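You operate a simulated robot arm through the tools that you are given. There is no shell and no other tool.

The job below is to be done with a simulated robot arm. You get a single attempt, and the scene is never put back.

## Task
For supper, switch table and globes on, sink and hob off.
Fine: the wall switches with these words; the rest stay.

It is judged by the outcome, as a careful person would: the job done as asked, and still so three seconds after it is handed in. It fails if anything else is knocked over, pushed out of place, dropped, spilled or broken.

## Robot
A 7-joint arm with a two-finger parallel gripper, fixed in place. Base frame: the origin is at the foot of the arm, x ahead of it, y to its left, z up. Lengths are in cm, angles in degrees, forces in N, time in s.
With the tool pointing down near the work surface it reaches from about 46 to 94 cm from the base axis. Its first joint turns from -166.0 to 166.0 degrees. Payload 3.91 kg.
The tool frame sits at the grasp point between the pads (the TCP): z along the fingers, y along the line on which they close. The tips reach 3 cm beyond it. The gripper opens to 11 cm. The fingers are 2 cm wide and 1 cm thick; the gripper's body (4.8 by 11.2 cm) begins 5.5 cm behind the TCP.
Orientation is told as [roll, pitch, yaw] about the base's x, y, z axes, in that order, counted from this pose: with the fingers straight down and closing along the base's y, the tool's x points along the base's -x, its y along +y and its z along -z.

## Interface
- The arm moves only by the tool jog_arm. Its argument "motion" is text: rows parted by semicolons, each of 7 numbers parted by spaces: the closure in counts, from 0 (fully open) to 255 (shut), then the shift along the base's x, y, z in cm, then the turn, a rotation vector about the base's x, y, z in degrees. In form: jaw x y z wx wy wz; .... A call has 1 to 20 rows; each row shifts and turns the commanded pose from where the row before left it. Rows are played at 5 a second. More than 5 cm and 8.6 degrees between two rows, or a gripper value outside its range, and nothing of the call is played. A pose out of reach is approached as far as the arm can. The call stops where the force on the tool passes 40 N (or 10 N more than at its start, if that is more) or the arm is blocked; 0.2 s more then pass. The fingers move at their own pace (about 7.2 cm/s each) and stop on an object; they squeeze with about 37 N. The grip force told is the motor's: it shows also when the fingers shut on nothing. Time passes only in rows, and 0.2 s behind the last, so rows that do not move let the fingers close. The reply holds the time, the measured pose of the TCP, the force on the tool along the base axes, the opening and the grip force, in the units named above and with some noise, with the torque about the TCP (base axes, N m) and any sound that the robot's microphone picked up.
- Cameras (640 x 400 px; columns grow to the right, rows downward): "scene" is fixed at [22.02, -50.11, 158.27]; the picture's right is [0.08, -1.00, 0.00], its down [-0.84, -0.07, -0.53] and it looks along [0.53, 0.04, -0.85] (base axes); focal length 342 px, centre (320, 200). "wrist" rides on the gripper at [7.3, 1.7, -10.3] in the tool frame; the picture's right is [-0.23, 0.97, 0.00], its down [-0.76, -0.18, -0.62] and it looks along [-0.61, -0.14, 0.78] (tool axes); focal length 222 px, centre (320, 200). There is no depth. A picture from a camera that has moved, and an enlarged one, comes with that camera's place and axes in the base frame and with its lens.
- snapshot(camera): a new picture of that camera. It takes no simulated time.
- slide_trunk(by): slides the trunk up (or, below 0, down) by that many cm; the arm rides with it, the base frame stays. It gives what a move gives, with no picture.
- close_up(camera, box): a new picture of the part [left, top, right, bottom] of that camera's present view, enlarged. It takes no simulated time.
- hand_in(): hands the job in; it is judged then, once.

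Nothing tells you positions but the pictures and the camera data. Unless the task says otherwise, let go and move clear before handing in.

The tools are called after ">>>" as a command line: name --argument value ..., lists and objects as JSON in quotes. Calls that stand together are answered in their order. jog_arm: Moves the arm, as the interface text tells. Its arguments: {"type":"object","properties":{"motion":{"type":"string"}},"required":["motion"]} The other tools are called the same way: slide_trunk (by) slides the trunk up or down; snapshot (camera) takes a picture; close_up (camera, box) takes an enlarged picture of a part of a camera's view; hand_in () hands the job in.

At the start:

```text
time_s: 0.0
tool_pos: [39.57, -27.36, 124.59]
ee_rot: [0.1, 0.0, 0.2]
wrist_force: [-0.3, 0.1, -0.1]
wrist_torque: [0.0, 0.03, -0.01]
finger_gap: 10.97
finger_force: 0.1
trunk travel left (down, up): [-62.5, 5.7]
```

scene: 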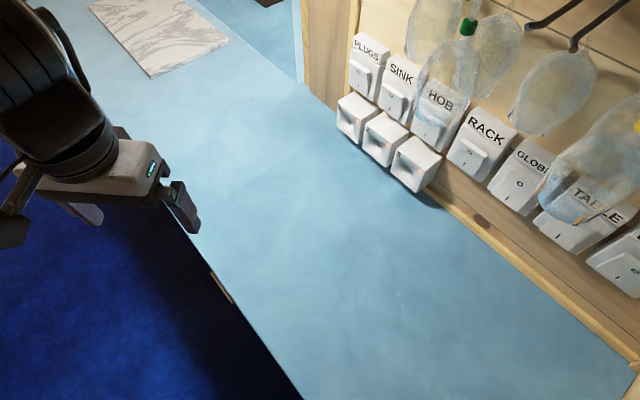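
wrist: 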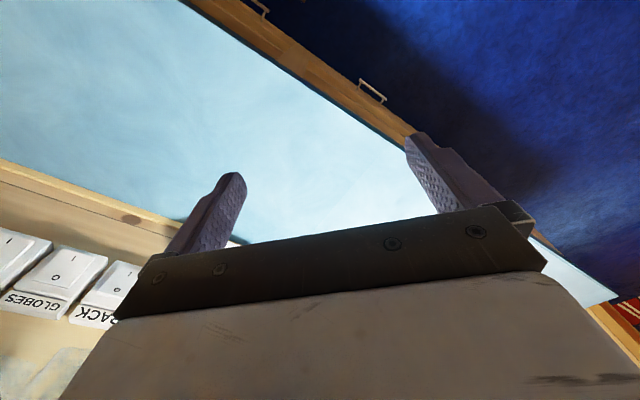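

I see a wall with labelled rocker switches (PLUGS, SINK, HOB, RACK, GLOBES, TABLE, …), some behind hanging translucent things. I'll look closer before moving anything.

>>> close_up --camera "scene" --box '[320, 0, 480, 100]'

>>> close_up --camera "scene" --box '[320, 90, 480, 190]'

>>> close_up --camera "scene" --box '[440, 90, 640, 215]'

>>> close_up --camera "scene" --box '[480, 175, 640, 300]'

>>> close_up --camera "scene" --box '[400, 0, 640, 150]'

```text
4.00 times, centred on (400, 50) of scene
camera zoom: at [22.02, -50.11, 158.27], right [0.08, -1.0, 0.0], down [-0.84, -0.07, -0.53], along [0.53, 0.04, -0.85], focal length 1368 px, centre (0, 800)
```

zoom: 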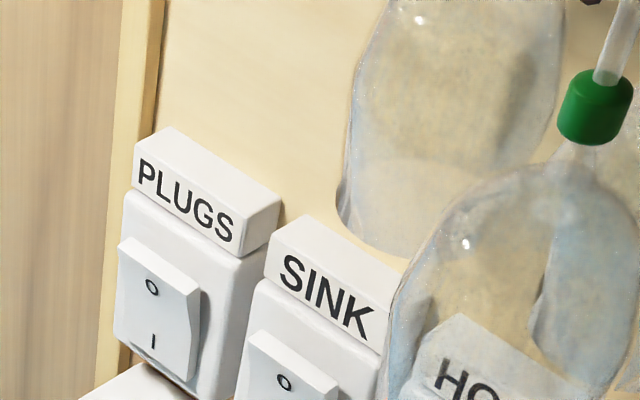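

```text
4.00 times, centred on (400, 140) of scene
camera zoom: at [22.02, -50.11, 158.27], right [0.08, -1.0, 0.0], down [-0.84, -0.07, -0.53], along [0.53, 0.04, -0.85], focal length 1368 px, centre (0, 440)
```

zoom: 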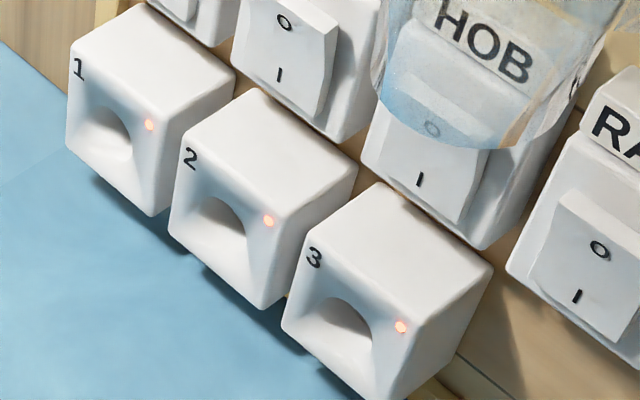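

```text
3.20 times, centred on (540, 152) of scene
camera zoom: at [22.02, -50.11, 158.27], right [0.08, -1.0, 0.0], down [-0.84, -0.07, -0.53], along [0.53, 0.04, -0.85], focal length 1094 px, centre (-384, 352)
```

zoom: 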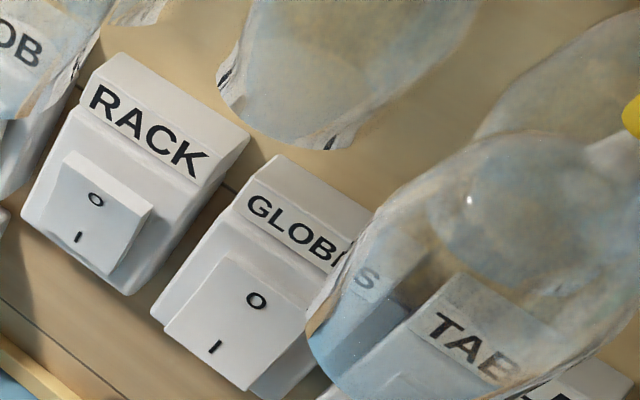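

```text
3.20 times, centred on (560, 238) of scene
camera zoom: at [22.02, -50.11, 158.27], right [0.08, -1.0, 0.0], down [-0.84, -0.07, -0.53], along [0.53, 0.04, -0.85], focal length 1094 px, centre (-448, 80)
```

zoom: 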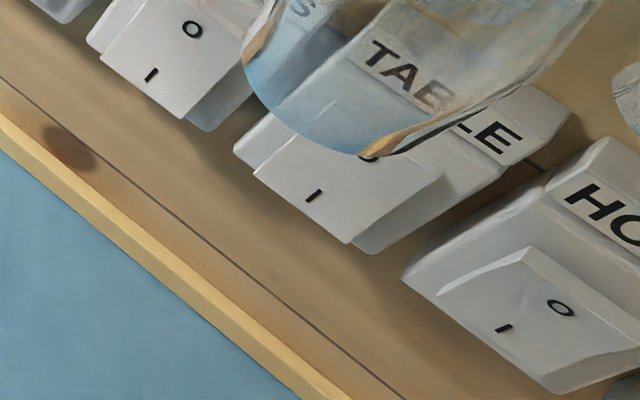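

```text
2.67 times, centred on (520, 75) of scene
camera zoom: at [22.02, -50.11, 158.27], right [0.08, -1.0, 0.0], down [-0.84, -0.07, -0.53], along [0.53, 0.04, -0.85], focal length 912 px, centre (-213, 533)
```

zoom: 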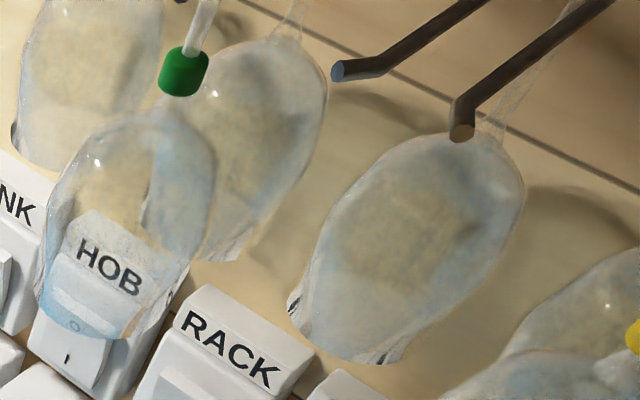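

The switches sit on a wall slanted about 45°, roughly 97 cm from the base axis along (0.7, -0.7), at z≈111. Upside-down glasses hang in front of some of them. I'll turn the tool toward the wall at a safe distance to see more with the wrist camera.

>>> jog_arm --motion "255 0.5 -2 0 0 0 -7.5;255 0.5 -2 0 0 0 -7.5;255 0.5 -2 0 0 0 -7.5;255 0.5 -2 0 0 0 -7.5;255 0.5 -2 0 0 0 -7.5;255 0.5 -2 0 0 0 -7.5;255 0 0 0 -5.3 -5.3 0;255 0 0 0 -5.3 -5.3 0;255 0 0 0 -5.3 -5.3 0;255 0 0 0 -5.3 -5.3 0;255 0 0 0 -5.3 -5.3 0;255 0 0 0 -5.3 -5.3 0"

>>> snapshot --camera "wrist"

>>> snapshot --camera "scene"

```text
time_s: 2.6
tool_pos: [42.65, -39.29, 124.44]
ee_rot: [-0.1, -45.1, -44.9]
wrist_force: [0.7, -0.5, 0.0]
wrist_torque: [-0.04, -0.01, 0.03]
finger_gap: 0.0
finger_force: 37.3
trunk travel left (down, up): [-62.5, 5.7]
```

```text
taken
camera wrist: at [34.96, -29.36, 126.51], right [0.8, 0.58, 0.16], down [-0.06, -0.19, 0.98], along [0.59, -0.79, -0.12], focal length 222 px, centre (320, 200)
```

wrist: 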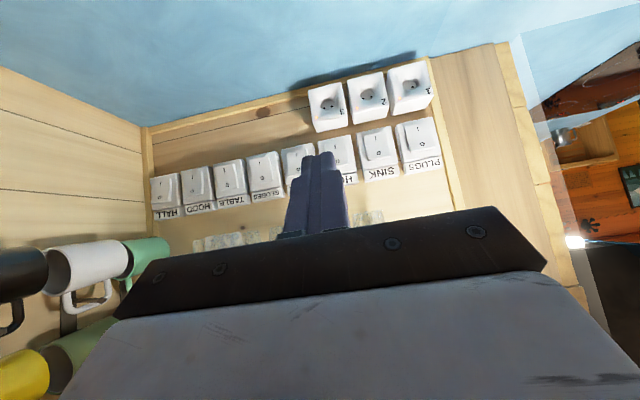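

```text
taken
```

scene: 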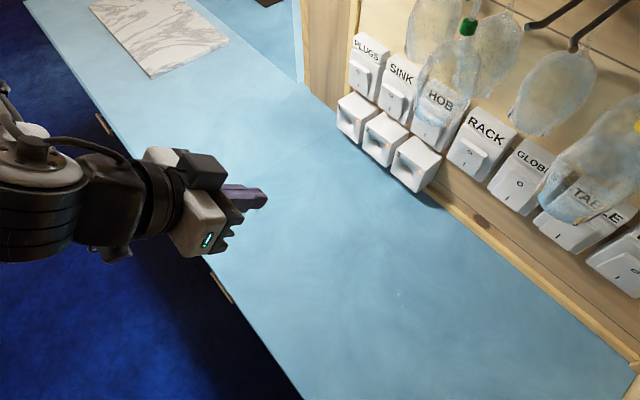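

The wrist view (upside down) shows eight switches: PLUGS, SINK, HOB, RACK, GLOBES, TABLE, HOOD, HALL, plus mugs hanging on a side wall. I'll zoom in to read the rocker states.

>>> close_up --camera "wrist" --box '[290, 50, 450, 210]'

>>> close_up --camera "wrist" --box '[140, 130, 320, 250]'

```text
2.50 times, centred on (370, 130) of wrist
camera zoom: at [34.96, -29.36, 126.51], right [0.8, 0.58, 0.16], down [-0.06, -0.19, 0.98], along [0.59, -0.79, -0.12], focal length 555 px, centre (195, 375)
```

zoom: 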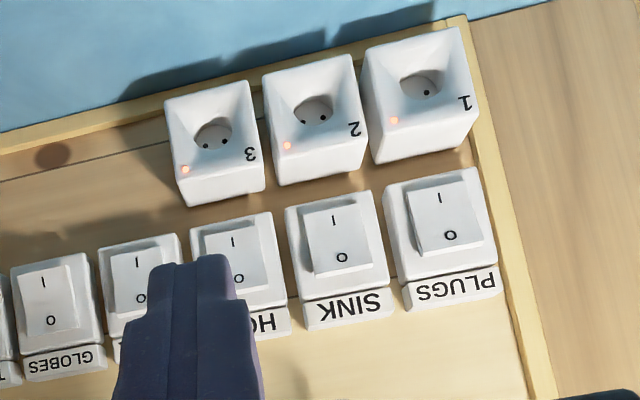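

```text
3.33 times, centred on (230, 190) of wrist
camera zoom: at [34.96, -29.36, 126.51], right [0.8, 0.58, 0.16], down [-0.06, -0.19, 0.98], along [0.59, -0.79, -0.12], focal length 740 px, centre (620, 233)
```

zoom: 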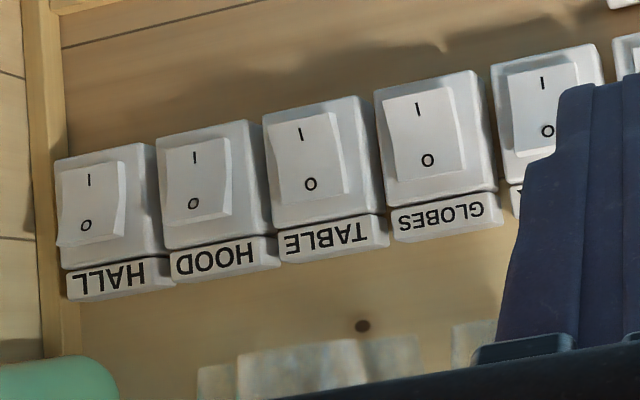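

All four target rockers have O above and I below, so I need to press the lower ends of GLOBES and TABLE and the upper ends of SINK and HOB. I'll level the tool to see the glasses and how far they stand off the wall.

>>> jog_arm --motion "255 0 0 0 -5.3 -5.3 0;255 0 0 0 -5.3 -5.3 0;255 0 0 0 -5.3 -5.3 0;255 0 0 0 -5.3 -5.3 0"

>>> snapshot --camera "wrist"

>>> snapshot --camera "scene"

```text
time_s: 3.6
tool_pos: [42.55, -39.42, 124.66]
ee_rot: [-0.5, -75.1, -44.6]
wrist_force: [0.0, -0.4, 0.5]
wrist_torque: [0.02, 0.01, -0.01]
finger_gap: 0.0
finger_force: 37.6
trunk travel left (down, up): [-62.5, 5.7]
```

```text
taken
camera wrist: at [35.36, -29.82, 120.13], right [0.73, 0.65, 0.22], down [-0.41, 0.16, 0.9], along [0.54, -0.74, 0.39], focal length 222 px, centre (320, 200)
```

wrist: 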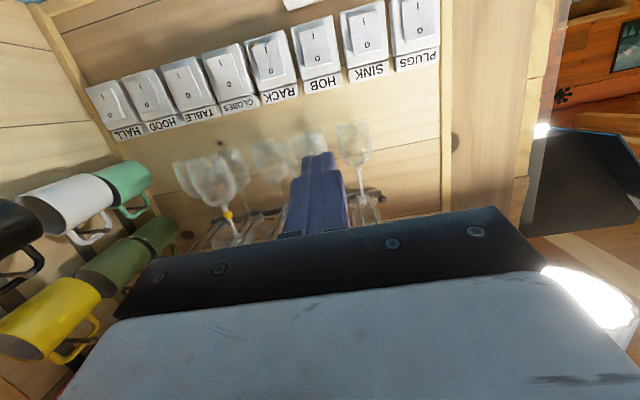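

```text
taken
```

scene: 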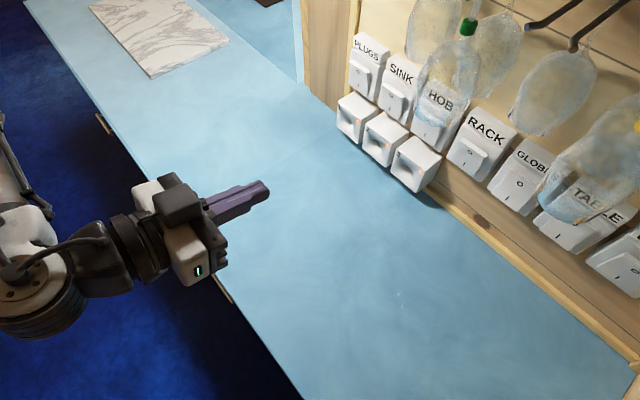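

>>> close_up --camera "wrist" --box '[150, 100, 410, 260]'

>>> close_up --camera "wrist" --box '[240, 0, 450, 110]'

>>> close_up --camera "wrist" --box '[70, 30, 290, 150]'

```text
2.46 times, centred on (280, 180) of wrist
camera zoom: at [35.36, -29.82, 120.13], right [0.73, 0.65, 0.22], down [-0.41, 0.16, 0.9], along [0.54, -0.74, 0.39], focal length 547 px, centre (418, 249)
```

zoom: 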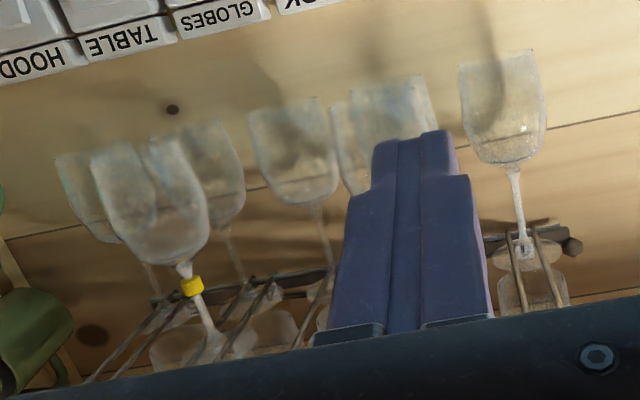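

```text
3.05 times, centred on (345, 55) of wrist
camera zoom: at [35.36, -29.82, 120.13], right [0.73, 0.65, 0.22], down [-0.41, 0.16, 0.9], along [0.54, -0.74, 0.39], focal length 677 px, centre (244, 642)
```

zoom: 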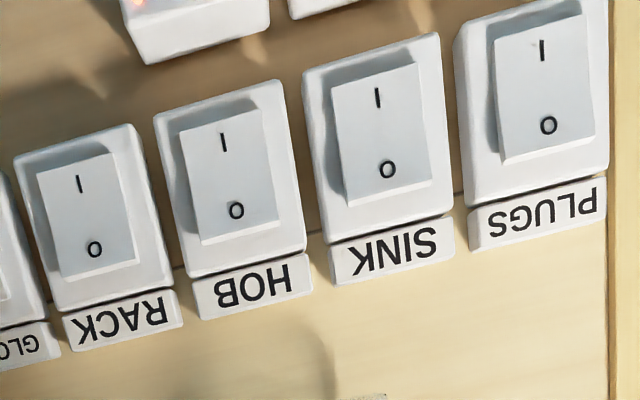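

```text
2.91 times, centred on (180, 90) of wrist
camera zoom: at [35.36, -29.82, 120.13], right [0.73, 0.65, 0.22], down [-0.41, 0.16, 0.9], along [0.54, -0.74, 0.39], focal length 646 px, centre (727, 520)
```

zoom: 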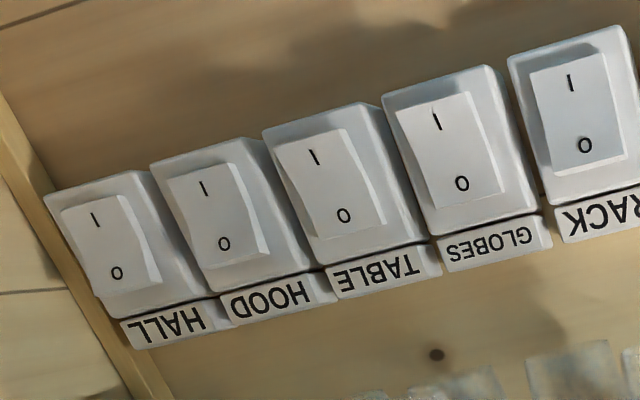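

Measured from the pictures: O marks sit at z≈112, I marks at z≈108.2, and the rocker faces are about 96–97.5 cm out along the wall normal. SINK is at t≈12.0, HOB at 2.2, GLOBES at -16.9 and TABLE at -26.3 along the wall. The glass rims are at z≈124.7, so a level approach at z≈108–112 stays below them. Next I level the tool and go down to z≈112.

>>> jog_arm --motion "255 0 0 -3 -5.3 -5.3 0;255 0 0 -3 -5.3 -5.3 0;255 0 0 -3 0 0 0;255 0 0 -3.2 0 0 0"

>>> snapshot --camera "wrist"

>>> snapshot --camera "scene"

```text
time_s: 4.6
tool_pos: [42.76, -41.59, 112.56]
ee_rot: [-82.1, -89.9, 37.0]
wrist_force: [-0.1, -0.9, -0.7]
wrist_torque: [0.06, -0.01, -0.02]
finger_gap: 0.0
finger_force: 37.1
out of reach, approached as far as the arm can: row 2, 3
trunk travel left (down, up): [-62.5, 5.7]
```

```text
taken
camera wrist: at [36.63, -33.0, 105.25], right [0.69, 0.69, 0.23], down [-0.57, 0.32, 0.76], along [0.45, -0.65, 0.61], focal length 222 px, centre (320, 200)
```

wrist: 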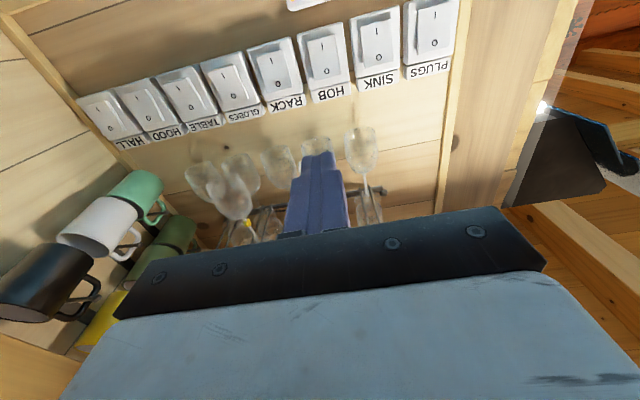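

```text
taken
```

scene: 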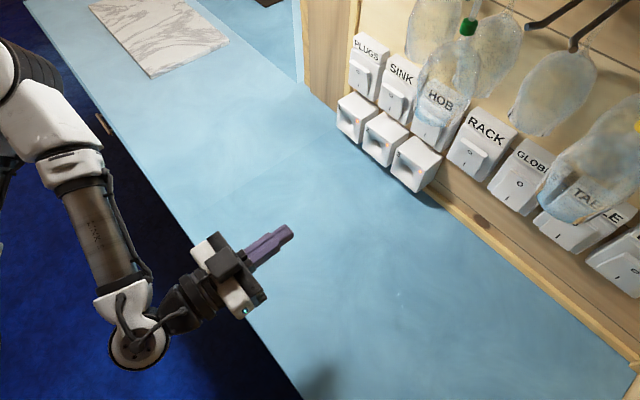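

The tool is level at z≈112.5, well back from the wall. I'll move it in front of SINK (t≈12), still about 14 cm short of the switch, and check alignment.

>>> jog_arm --motion "255 3.7 -1.1 0 0 0 0;255 3.7 -1.1 0 0 0 0;255 3.7 -1.1 0 0 0 0;255 3.7 -1.1 0 0 0 0;255 3.7 -1.1 0 0 0 0;255 3.7 -1.0 0 0 0 0"

>>> snapshot --camera "wrist"

>>> snapshot --camera "scene"

```text
time_s: 6.0
tool_pos: [50.16, -43.68, 112.55]
ee_rot: [-13.0, -89.6, -31.7]
wrist_force: [0.2, -0.7, -0.7]
wrist_torque: [0.02, 0.03, 0.03]
finger_gap: 0.01
finger_force: 37.4
out of reach, approached as far as the arm can: row 3, 4, 5, 6
trunk travel left (down, up): [-62.5, 5.7]
```

```text
taken
camera wrist: at [43.84, -35.08, 105.37], right [0.69, 0.69, 0.23], down [-0.56, 0.31, 0.77], along [0.46, -0.65, 0.6], focal length 222 px, centre (320, 200)
```

wrist: 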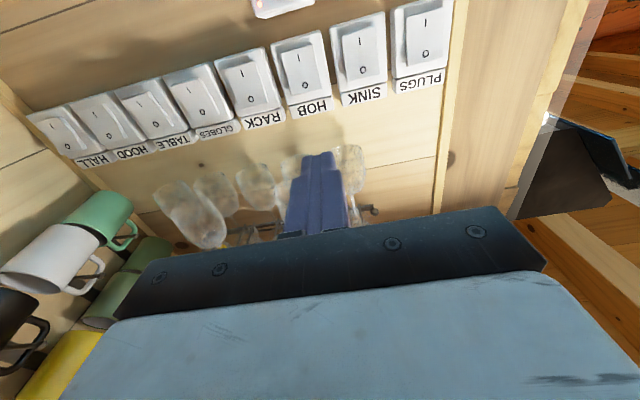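

```text
taken
```

scene: 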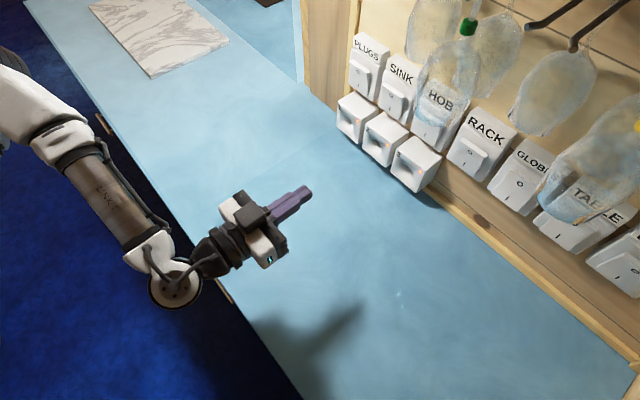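

Level poses farther out are reported out of reach, probably because the shoulder is too high for a level tool. I'll lower the trunk a bit while staying well above the worktop (z≈90), then bring the tool back up.

>>> slide_trunk --by -8

>>> snapshot --camera "scene"

```text
time_s: 7.2
tool_pos: [50.13, -43.57, 104.66]
ee_rot: [-13.0, -89.6, -31.7]
wrist_force: [0.2, 0.0, 0.0]
wrist_torque: [-0.01, 0.0, 0.01]
finger_gap: 0.02
finger_force: 36.8
trunk travel left (down, up): [-54.5, 13.7]
```

```text
taken
```

scene: 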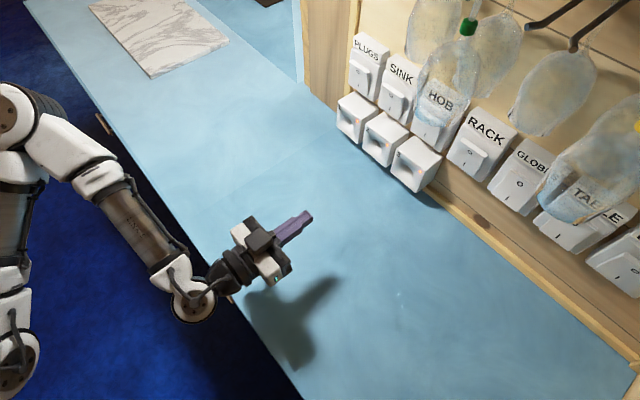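

The elbow has swung out sideways because the tool was levelled too close in. I'll tip the tool back down about 45°, so the arm can straighten, and then move outward before levelling again.

>>> jog_arm --motion "255 0 0 1.5 5.3 5.3 0;255 0 0 1.5 5.3 5.3 0;255 0 0 1.5 5.3 5.3 0;255 0 0 1.5 5.3 5.3 0;255 0 0 1.5 5.3 5.3 0;255 0 0 1.5 5.3 5.3 0"

>>> snapshot --camera "scene"

```text
time_s: 8.6
tool_pos: [50.1, -43.74, 113.58]
ee_rot: [0.3, -44.4, -44.9]
wrist_force: [-0.9, 0.5, 0.7]
wrist_torque: [0.0, 0.04, 0.03]
finger_gap: 0.02
finger_force: 36.8
trunk travel left (down, up): [-54.5, 13.7]
```

```text
taken
```

scene: 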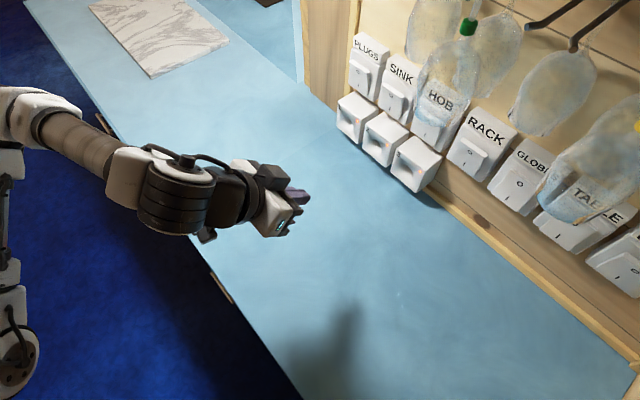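

The arm is in a better posture now. I'll move out toward h≈78, then level the tool gradually.

>>> jog_arm --motion "255 2.4 -2.4 0 0 0 0;255 2.4 -2.4 0 0 0 0;255 2.4 -2.4 0 0 0 0;255 2.4 -2.4 0 0 0 0;255 0 0 0 -5.3 -5.3 0;255 0 0 0 -5.3 -5.3 0;255 0 0 0 -5.3 -5.3 0"

>>> snapshot --camera "scene"

>>> snapshot --camera "wrist"

```text
time_s: 10.2
tool_pos: [59.61, -53.18, 113.66]
ee_rot: [0.2, -67.2, -44.8]
wrist_force: [0.5, 0.0, -0.5]
wrist_torque: [0.01, 0.0, -0.02]
finger_gap: 0.02
finger_force: 37.8
trunk travel left (down, up): [-54.5, 13.7]
```

```text
taken
```

scene: 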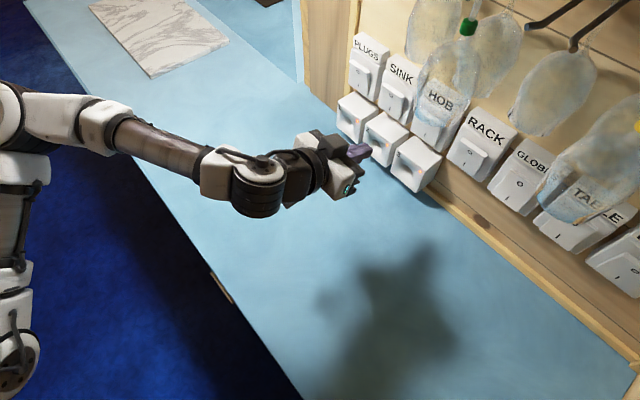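

```text
taken
camera wrist: at [52.02, -43.29, 110.9], right [0.75, 0.63, 0.21], down [-0.32, 0.07, 0.94], along [0.58, -0.77, 0.26], focal length 222 px, centre (320, 200)
```

wrist: 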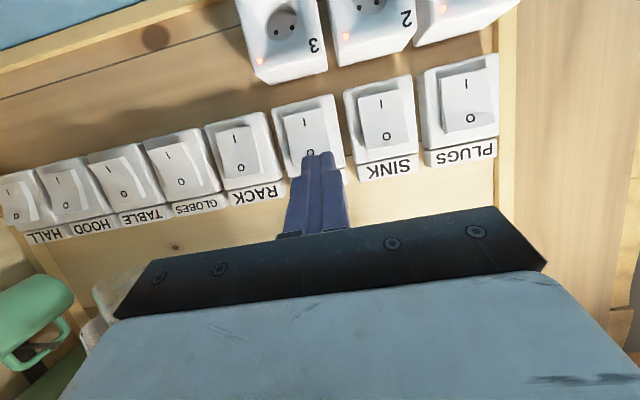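

SINK's approach lane looks free; the fingertips are about 14 cm short of the wall. I'll level the tool fully and shift to t≈12 in front of SINK at z≈112.4.

>>> jog_arm --motion "255 0 0 0 -5.3 -5.3 0;255 0 0 0 -5.3 -5.3 0;255 0 0 -1.2 -5.3 -5.3 0;255 1.8 1.8 0 0 0 0;255 1.8 1.8 0 0 0 0;255 1.7 1.7 0 0 0 0"

>>> snapshot --camera "scene"

>>> snapshot --camera "wrist"

```text
time_s: 11.6
tool_pos: [64.9, -47.9, 112.29]
ee_rot: [-18.1, -89.6, -26.6]
wrist_force: [0.6, 0.7, 1.0]
wrist_torque: [0.01, -0.02, -0.03]
finger_gap: 0.0
finger_force: 37.5
trunk travel left (down, up): [-54.5, 13.7]
```

```text
taken
```

scene: 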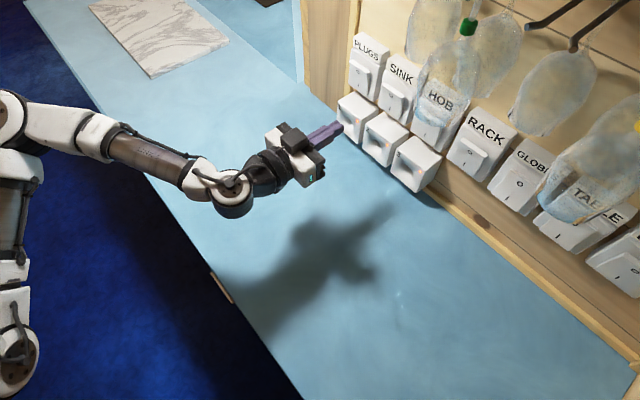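

```text
taken
camera wrist: at [58.72, -39.42, 105.09], right [0.69, 0.69, 0.23], down [-0.56, 0.31, 0.77], along [0.46, -0.65, 0.6], focal length 222 px, centre (320, 200)
```

wrist: 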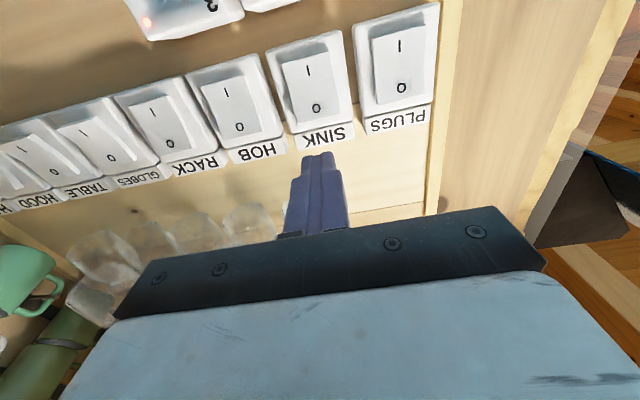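

>>> close_up --camera "wrist" --box '[180, 0, 440, 160]'

>>> close_up --camera "scene" --box '[320, 20, 480, 120]'

```text
2.46 times, centred on (310, 80) of wrist
camera zoom: at [58.72, -39.42, 105.09], right [0.69, 0.69, 0.23], down [-0.56, 0.31, 0.77], along [0.46, -0.65, 0.6], focal length 547 px, centre (345, 495)
```

zoom: 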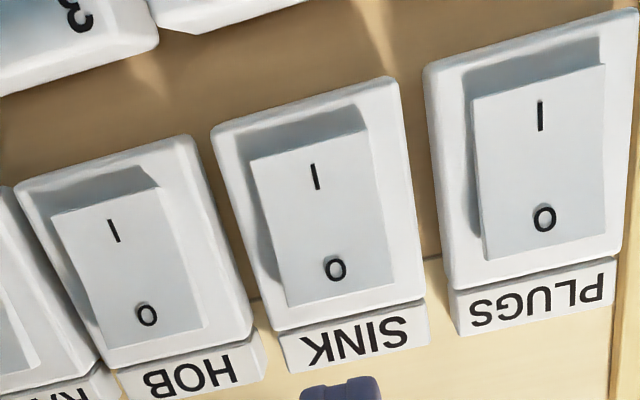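

```text
4.00 times, centred on (400, 70) of scene
camera zoom: at [22.02, -50.11, 158.27], right [0.08, -1.0, 0.0], down [-0.84, -0.07, -0.53], along [0.53, 0.04, -0.85], focal length 1368 px, centre (0, 720)
```

zoom: 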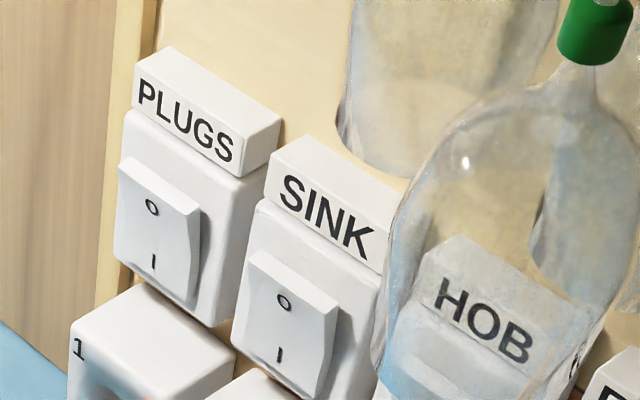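

SINK and HOB show the O end standing proud, so both are ON. I'm lined up with SINK's O end; I'll advance to just short of contact.

>>> jog_arm --motion "255 2 -2 0 0 0 0;255 2 -2 0 0 0 0;255 2 -2 0 0 0 0;255 2 -2 0 0 0 0;255 0.7 -0.7 0 0 0 0"

>>> snapshot --camera "wrist"

>>> close_up --camera "scene" --box '[280, 20, 480, 145]'

```text
time_s: 12.8
tool_pos: [73.68, -56.89, 112.36]
ee_rot: [-11.6, -89.6, -33.1]
wrist_force: [-0.6, -0.1, 0.1]
wrist_torque: [0.01, 0.01, 0.0]
finger_gap: 0.02
finger_force: 36.9
trunk travel left (down, up): [-54.5, 13.7]
```

```text
taken
camera wrist: at [67.48, -48.35, 105.16], right [0.69, 0.69, 0.23], down [-0.56, 0.31, 0.77], along [0.46, -0.65, 0.6], focal length 222 px, centre (320, 200)
```

wrist: 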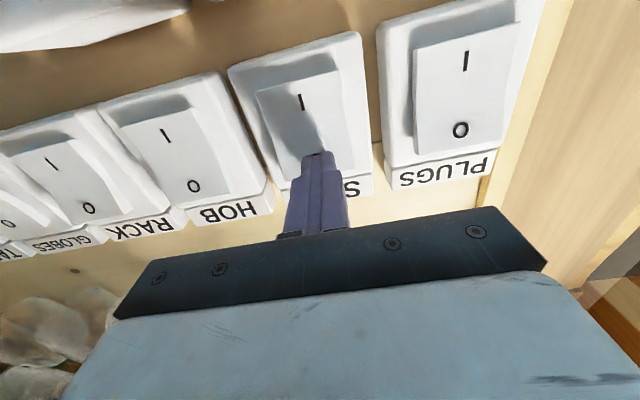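

```text
3.20 times, centred on (380, 82) of scene
camera zoom: at [22.02, -50.11, 158.27], right [0.08, -1.0, 0.0], down [-0.84, -0.07, -0.53], along [0.53, 0.04, -0.85], focal length 1094 px, centre (128, 576)
```

zoom: 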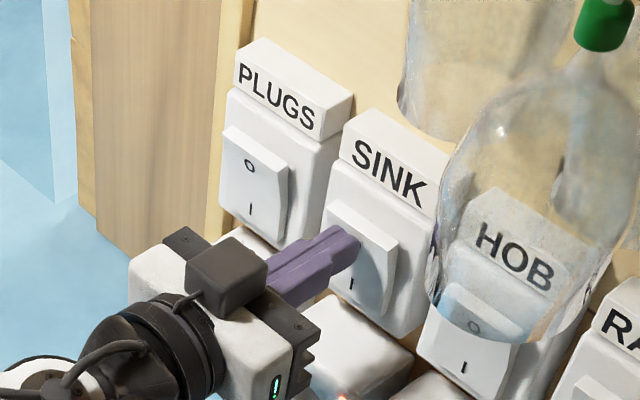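

The fingertips are about 1 cm from SINK's O mark. I'll press forward in small steps, watching force and sound.

>>> jog_arm --motion "255 0.3 -0.3 0 0 0 0;255 0.3 -0.3 0 0 0 0;255 0.3 -0.3 0 0 0 0;255 0.3 -0.3 0 0 0 0"

>>> close_up --camera "scene" --box '[280, 20, 480, 145]'

>>> snapshot --camera "wrist"

```text
time_s: 13.6
tool_pos: [74.18, -57.27, 112.5]
ee_rot: [-8.6, -89.5, -36.1]
wrist_force: [-16.1, 23.0, 1.1]
wrist_torque: [0.08, 0.22, 0.15]
finger_gap: 0.0
finger_force: 37.0
trunk travel left (down, up): [-54.5, 13.7]
heard: click, click
stopped in row 3: the force on the tool passed its limit at 47 N (the readings are from after the stop); the commanded pose is now the measured one
```

```text
3.20 times, centred on (380, 82) of scene
camera zoom: at [22.02, -50.11, 158.27], right [0.08, -1.0, 0.0], down [-0.84, -0.07, -0.53], along [0.53, 0.04, -0.85], focal length 1094 px, centre (128, 576)
```

zoom: 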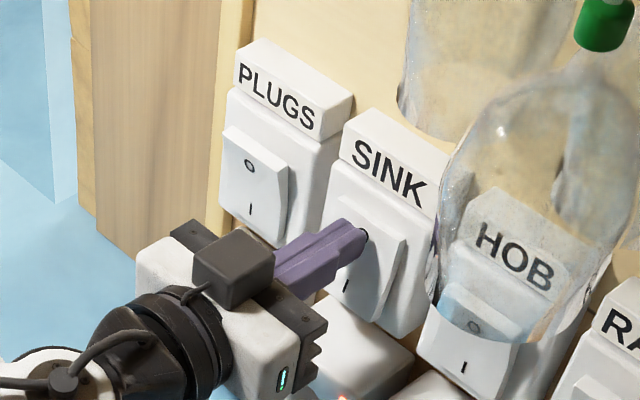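

```text
taken
camera wrist: at [68.03, -48.73, 105.25], right [0.69, 0.69, 0.23], down [-0.56, 0.31, 0.77], along [0.46, -0.65, 0.6], focal length 222 px, centre (320, 200)
```

wrist: 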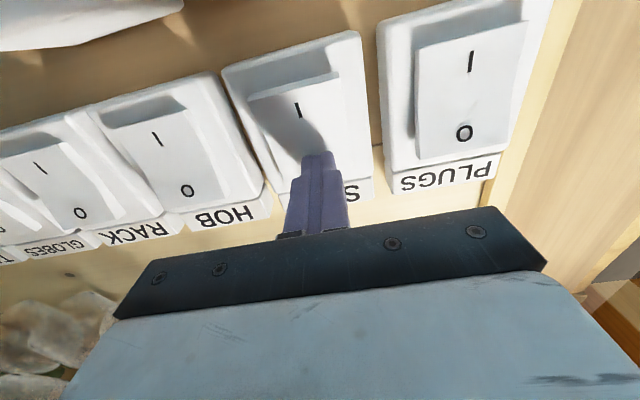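

Two clicks, and SINK's rocker has tipped with its lower end now standing out. I'll back off and check that it stays there.

>>> jog_arm --motion "255 -0.7 0.7 0 0 0 0;255 -1.5 1.5 0 0 0 0;255 -2 2 0 0 0 0;255 -2 2 0 0 0 0"

>>> snapshot --camera "wrist"

>>> close_up --camera "scene" --box '[280, 20, 480, 145]'

```text
time_s: 14.6
tool_pos: [68.27, -51.32, 112.23]
ee_rot: [-3.1, -89.4, -41.7]
wrist_force: [-1.2, -0.1, 0.5]
wrist_torque: [0.03, -0.03, -0.03]
finger_gap: 0.0
finger_force: 37.2
trunk travel left (down, up): [-54.5, 13.7]
```

```text
taken
camera wrist: at [61.99, -42.77, 105.07], right [0.69, 0.69, 0.23], down [-0.56, 0.31, 0.77], along [0.46, -0.66, 0.6], focal length 222 px, centre (320, 200)
```

wrist: 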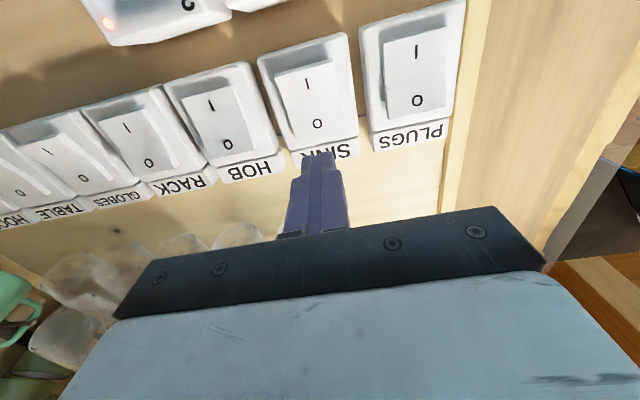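

```text
3.20 times, centred on (380, 82) of scene
camera zoom: at [22.02, -50.11, 158.27], right [0.08, -1.0, 0.0], down [-0.84, -0.07, -0.53], along [0.53, 0.04, -0.85], focal length 1094 px, centre (128, 576)
```

zoom: 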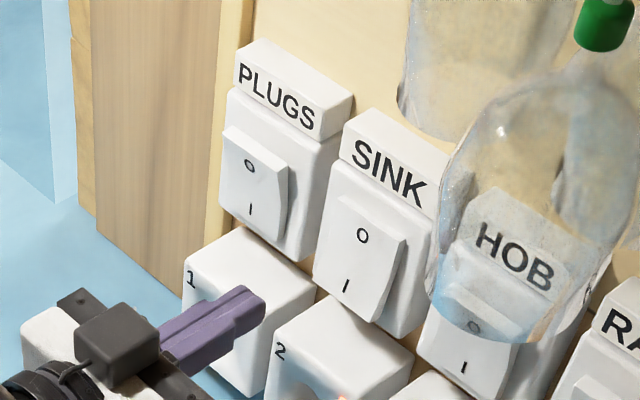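

SINK now rests with I standing out and O pressed in, so it is off. Next I'll slide along the wall to HOB (t≈2.2) at the same height and move up close.

>>> jog_arm --motion "255 -2.3 -2.3 0 0 0 0;255 -2.3 -2.3 0 0 0 0;255 -2.35 -2.35 0 0 0 0;255 1.8 -1.8 0.1 0 0 0;255 1.8 -1.8 0 0 0 0;255 1.2 -1.2 0 0 0 0"

>>> snapshot --camera "wrist"

>>> close_up --camera "scene" --box '[320, 40, 520, 165]'

```text
time_s: 16.0
tool_pos: [66.08, -63.16, 112.13]
ee_rot: [-1.7, -89.4, -43.3]
wrist_force: [-0.1, -0.1, 0.0]
wrist_torque: [0.02, 0.04, 0.0]
finger_gap: 0.0
finger_force: 36.9
trunk travel left (down, up): [-54.5, 13.7]
```

```text
taken
camera wrist: at [59.87, -54.47, 105.01], right [0.69, 0.69, 0.23], down [-0.56, 0.31, 0.77], along [0.46, -0.66, 0.6], focal length 222 px, centre (320, 200)
```

wrist: 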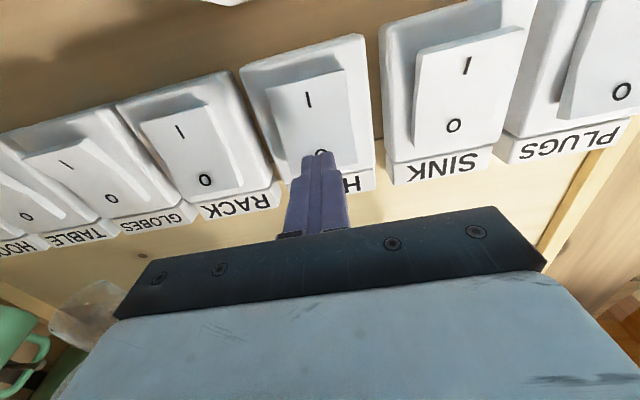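

```text
3.20 times, centred on (420, 102) of scene
camera zoom: at [22.02, -50.11, 158.27], right [0.08, -1.0, 0.0], down [-0.84, -0.07, -0.53], along [0.53, 0.04, -0.85], focal length 1094 px, centre (0, 512)
```

zoom: 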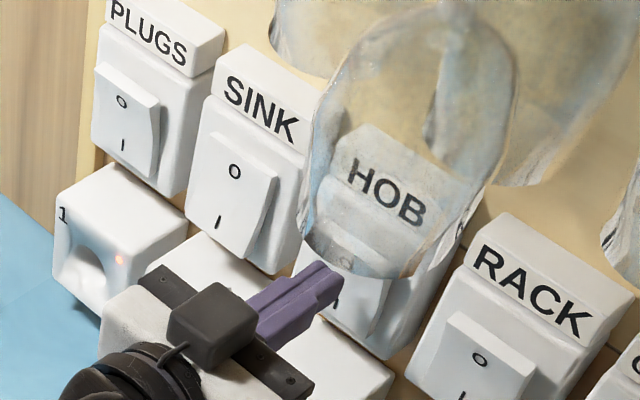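

Tips are aligned on HOB's O, with the glass well above. I'll press in small steps.

>>> jog_arm --motion "255 0.2 -0.2 0 0 0 0;255 0.2 -0.2 0 0 0 0;255 0.2 -0.2 0 0 0 0;255 0.2 -0.2 0 0 0 0;255 0.2 -0.2 0 0 0 0;255 0.2 -0.2 0 0 0 0"

>>> snapshot --camera "wrist"

```text
time_s: 17.4
tool_pos: [67.29, -64.22, 112.22]
ee_rot: [-2.9, -89.4, -41.8]
wrist_force: [0.6, -0.4, 0.0]
wrist_torque: [0.01, 0.0, 0.03]
finger_gap: 0.0
finger_force: 37.2
trunk travel left (down, up): [-54.5, 13.7]
heard: click
```

```text
taken
camera wrist: at [61.0, -55.67, 105.09], right [0.69, 0.69, 0.23], down [-0.56, 0.31, 0.77], along [0.46, -0.66, 0.6], focal length 222 px, centre (320, 200)
```

wrist: 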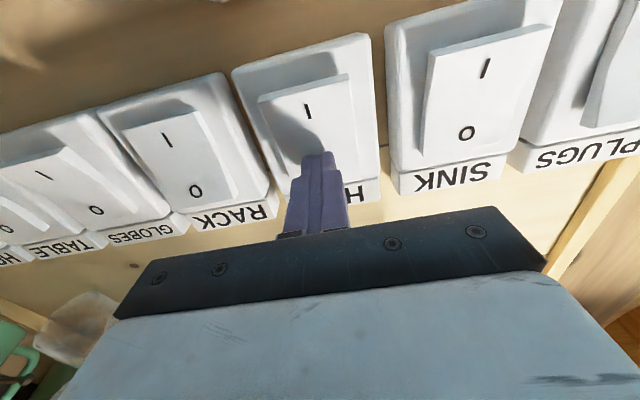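

>>> jog_arm --motion "255 0.1 -0.1 0 0 0 0;255 0.1 -0.1 0 0 0 0;255 0.1 -0.1 0 0 0 0"

>>> close_up --camera "scene" --box '[320, 40, 520, 165]'

```text
time_s: 18.1
tool_pos: [67.26, -64.34, 112.44]
ee_rot: [-7.1, -89.4, -37.7]
wrist_force: [-13.2, 23.4, -0.3]
wrist_torque: [0.17, 0.21, 0.17]
finger_gap: 0.0
finger_force: 36.7
trunk travel left (down, up): [-54.5, 13.7]
stopped in row 3: the force on the tool passed its limit at 51 N (the readings are from after the stop); the commanded pose is now the measured one
```

```text
3.20 times, centred on (420, 102) of scene
camera zoom: at [22.02, -50.11, 158.27], right [0.08, -1.0, 0.0], down [-0.84, -0.07, -0.53], along [0.53, 0.04, -0.85], focal length 1094 px, centre (0, 512)
```

zoom: 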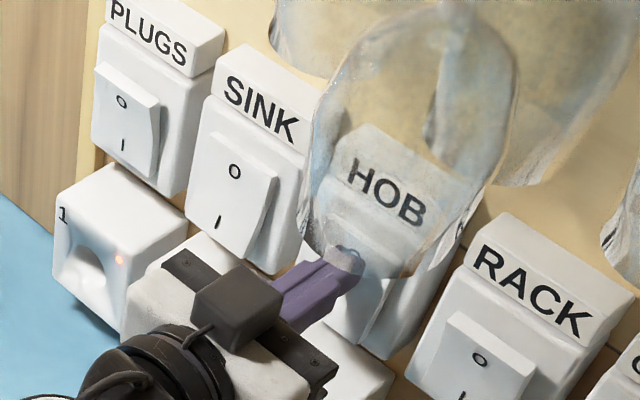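

HOB's rocker is at its stop. I'll back off and check.

>>> jog_arm --motion "255 -0.5 0.5 0 0 0 0;255 -1.5 1.5 0 0 0 0;255 -2 2 0 0 0 0;255 -2 2 0 0 0 0;255 -1.5 1.5 0 0 0 0"

>>> snapshot --camera "wrist"

>>> close_up --camera "scene" --box '[320, 40, 520, 165]'

```text
time_s: 19.3
tool_pos: [59.69, -56.99, 112.17]
ee_rot: [-4.8, -89.2, -40.0]
wrist_force: [0.6, 0.3, -0.3]
wrist_torque: [-0.01, -0.01, -0.04]
finger_gap: 0.0
finger_force: 37.2
trunk travel left (down, up): [-54.5, 13.7]
```

```text
taken
camera wrist: at [53.48, -48.38, 105.0], right [0.69, 0.69, 0.23], down [-0.56, 0.31, 0.77], along [0.46, -0.66, 0.6], focal length 222 px, centre (320, 200)
```

wrist: 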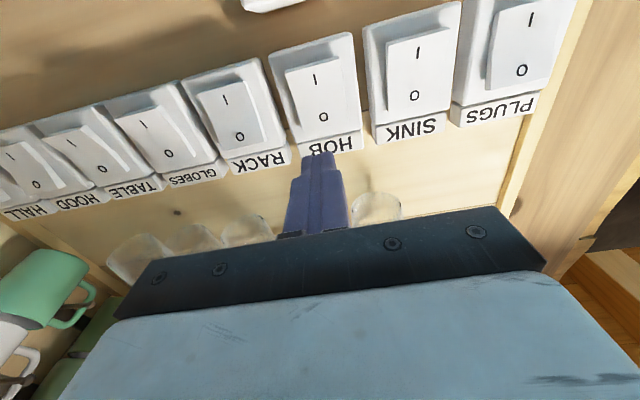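

```text
3.20 times, centred on (420, 102) of scene
camera zoom: at [22.02, -50.11, 158.27], right [0.08, -1.0, 0.0], down [-0.84, -0.07, -0.53], along [0.53, 0.04, -0.85], focal length 1094 px, centre (0, 512)
```

zoom: 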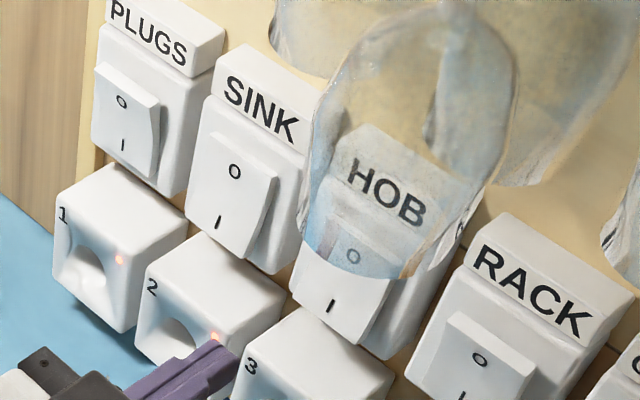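

>>> close_up --camera "wrist" --box '[200, 0, 480, 170]'

>>> close_up --camera "wrist" --box '[0, 50, 290, 230]'

```text
2.29 times, centred on (340, 85) of wrist
camera zoom: at [53.48, -48.38, 105.0], right [0.69, 0.69, 0.23], down [-0.56, 0.31, 0.77], along [0.46, -0.66, 0.6], focal length 508 px, centre (274, 463)
```

zoom: 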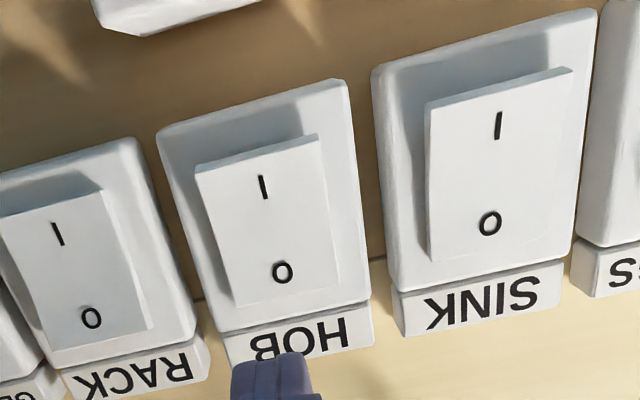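

```text
2.21 times, centred on (145, 140) of wrist
camera zoom: at [53.48, -48.38, 105.0], right [0.69, 0.69, 0.23], down [-0.56, 0.31, 0.77], along [0.46, -0.66, 0.6], focal length 490 px, centre (706, 332)
```

zoom: 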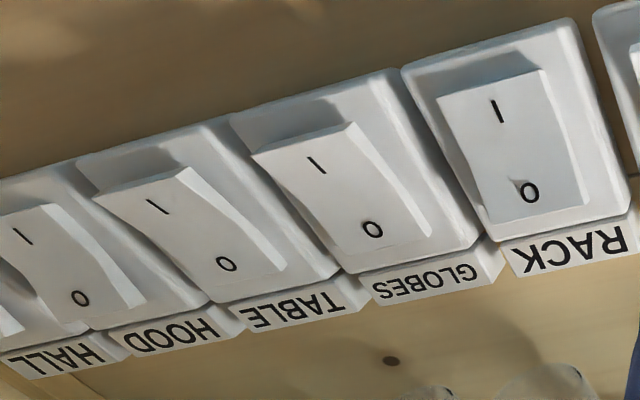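

HOB and SINK are both off; RACK, PLUGS, HOOD and HALL look unchanged, and GLOBES and TABLE are still off. Next I'll move along the wall to GLOBES (t≈-16.9) and lower to its I end (z≈107.7).

>>> jog_arm --motion "255 -2.2 -2.2 -0.75 0 0 0;255 -2.2 -2.2 -0.75 0 0 0;255 -2.2 -2.2 -0.75 0 0 0;255 -2.2 -2.2 -0.75 0 0 0;255 -2.2 -2.2 -0.75 0 0 0;255 -2.3 -2.3 -0.7 0 0 0;255 1.8 -1.8 0 0 0 0;255 1.8 -1.8 0 0 0 0"

>>> snapshot --camera "wrist"

>>> snapshot --camera "scene"

```text
time_s: 21.1
tool_pos: [50.17, -73.71, 107.8]
ee_rot: [-5.9, -89.2, -39.1]
wrist_force: [-0.3, 0.4, 1.0]
wrist_torque: [-0.01, 0.0, -0.02]
finger_gap: 0.0
finger_force: 36.3
trunk travel left (down, up): [-54.5, 13.7]
```

```text
taken
camera wrist: at [43.96, -65.15, 100.57], right [0.69, 0.69, 0.23], down [-0.56, 0.31, 0.77], along [0.46, -0.66, 0.6], focal length 222 px, centre (320, 200)
```

wrist: 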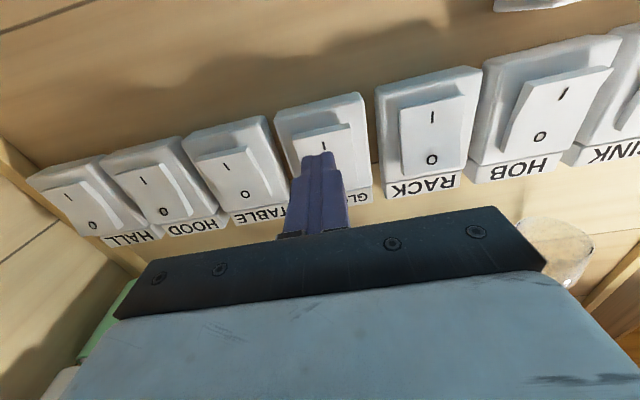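

```text
taken
```

scene: 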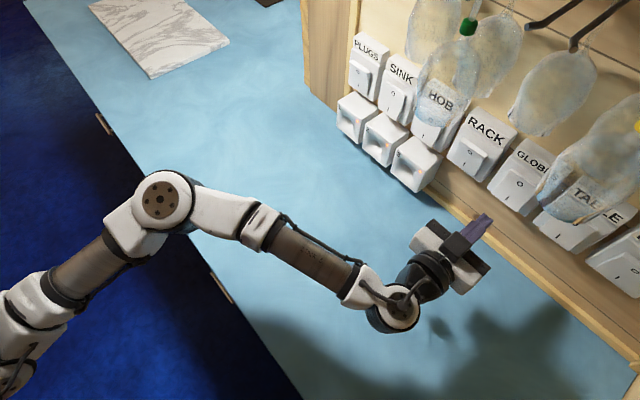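

Tips are in front of GLOBES' I mark, about 5 cm short. I'll raise slightly and close in, then press gently.

>>> jog_arm --motion "255 1.1 -1.1 0.3 0 0 0;255 1.1 -1.1 0 0 0 0"

>>> snapshot --camera "wrist"

>>> close_up --camera "scene" --box '[430, 130, 590, 230]'

```text
time_s: 21.7
tool_pos: [52.48, -75.98, 107.95]
ee_rot: [-2.2, -89.3, -42.8]
wrist_force: [-0.2, 0.6, -0.1]
wrist_torque: [-0.02, 0.02, 0.01]
finger_gap: 0.0
finger_force: 37.3
trunk travel left (down, up): [-54.5, 13.7]
```

```text
taken
camera wrist: at [46.23, -67.4, 100.77], right [0.69, 0.69, 0.23], down [-0.56, 0.31, 0.77], along [0.46, -0.66, 0.6], focal length 222 px, centre (320, 200)
```

wrist: 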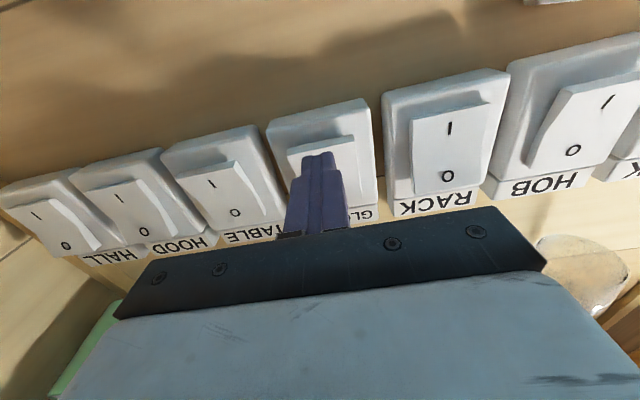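

```text
4.00 times, centred on (510, 180) of scene
camera zoom: at [22.02, -50.11, 158.27], right [0.08, -1.0, 0.0], down [-0.84, -0.07, -0.53], along [0.53, 0.04, -0.85], focal length 1368 px, centre (-440, 280)
```

zoom: 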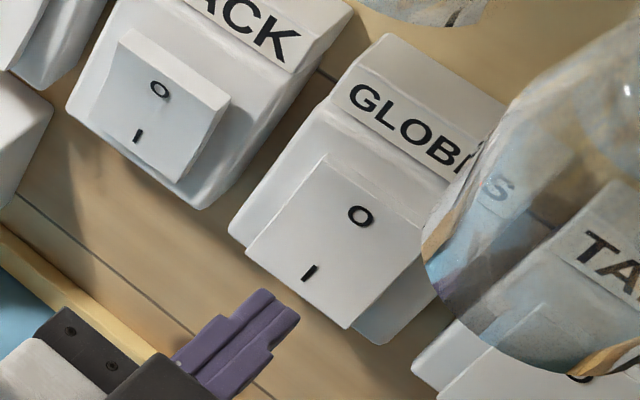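

>>> jog_arm --motion "255 0.2 -0.2 0 0 0 0;255 0.2 -0.2 0 0 0 0;255 0.2 -0.2 0 0 0 0;255 0.2 -0.2 0 0 0 0;255 0.2 -0.2 0 0 0 0;255 0.2 -0.2 0 0 0 0;255 0.15 -0.15 0 0 0 0"

>>> snapshot --camera "wrist"

>>> close_up --camera "scene" --box '[430, 130, 590, 230]'

```text
time_s: 23.3
tool_pos: [53.85, -77.36, 108.02]
ee_rot: [-3.4, -89.3, -41.6]
wrist_force: [-0.6, 0.3, -1.3]
wrist_torque: [0.03, 0.0, -0.02]
finger_gap: 0.0
finger_force: 36.6
trunk travel left (down, up): [-54.5, 13.7]
```

```text
taken
camera wrist: at [47.54, -68.8, 100.87], right [0.69, 0.69, 0.23], down [-0.56, 0.31, 0.77], along [0.46, -0.66, 0.6], focal length 222 px, centre (320, 200)
```

wrist: 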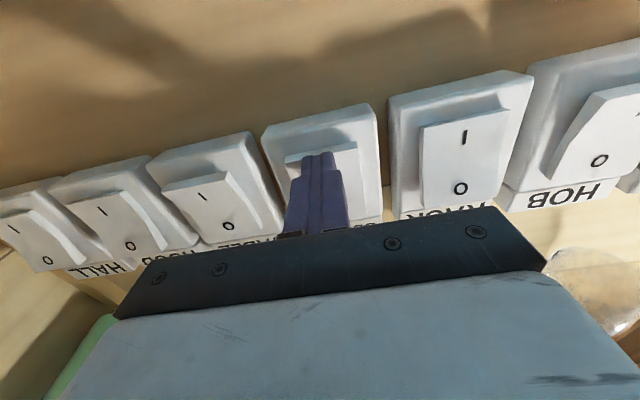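

```text
4.00 times, centred on (510, 180) of scene
camera zoom: at [22.02, -50.11, 158.27], right [0.08, -1.0, 0.0], down [-0.84, -0.07, -0.53], along [0.53, 0.04, -0.85], focal length 1368 px, centre (-440, 280)
```

zoom: 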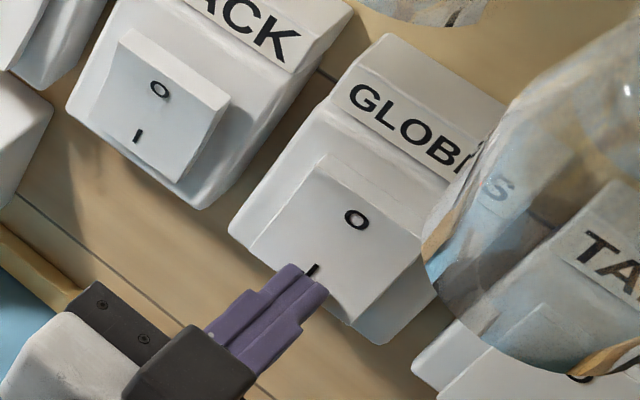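

The rocker has started to tilt but no click yet. I'll press a little further.

>>> jog_arm --motion "255 0.15 -0.15 0 0 0 0;255 0.15 -0.15 0 0 0 0;255 0.15 -0.15 0 0 0 0;255 0.15 -0.15 0 0 0 0"

>>> close_up --camera "scene" --box '[430, 130, 590, 230]'

```text
time_s: 24.2
tool_pos: [53.78, -77.82, 108.13]
ee_rot: [-2.6, -89.1, -42.4]
wrist_force: [-10.0, 22.9, -1.0]
wrist_torque: [-0.2, -0.09, 0.27]
finger_gap: 0.0
finger_force: 37.0
trunk travel left (down, up): [-54.5, 13.7]
heard: click
stopped in row 4: the force on the tool passed its limit at 46 N (the readings are from after the stop); the commanded pose is now the measured one
```

```text
4.00 times, centred on (510, 180) of scene
camera zoom: at [22.02, -50.11, 158.27], right [0.08, -1.0, 0.0], down [-0.84, -0.07, -0.53], along [0.53, 0.04, -0.85], focal length 1368 px, centre (-440, 280)
```

zoom: 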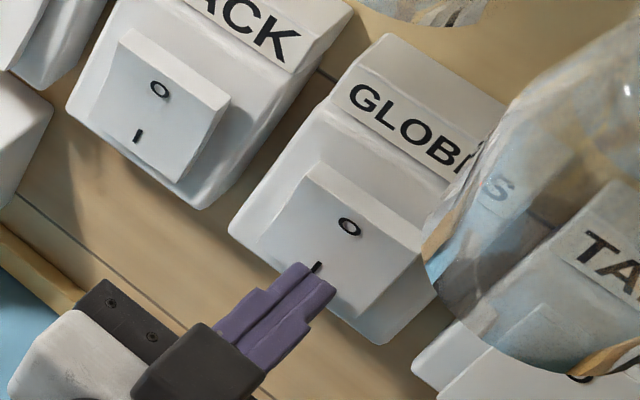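

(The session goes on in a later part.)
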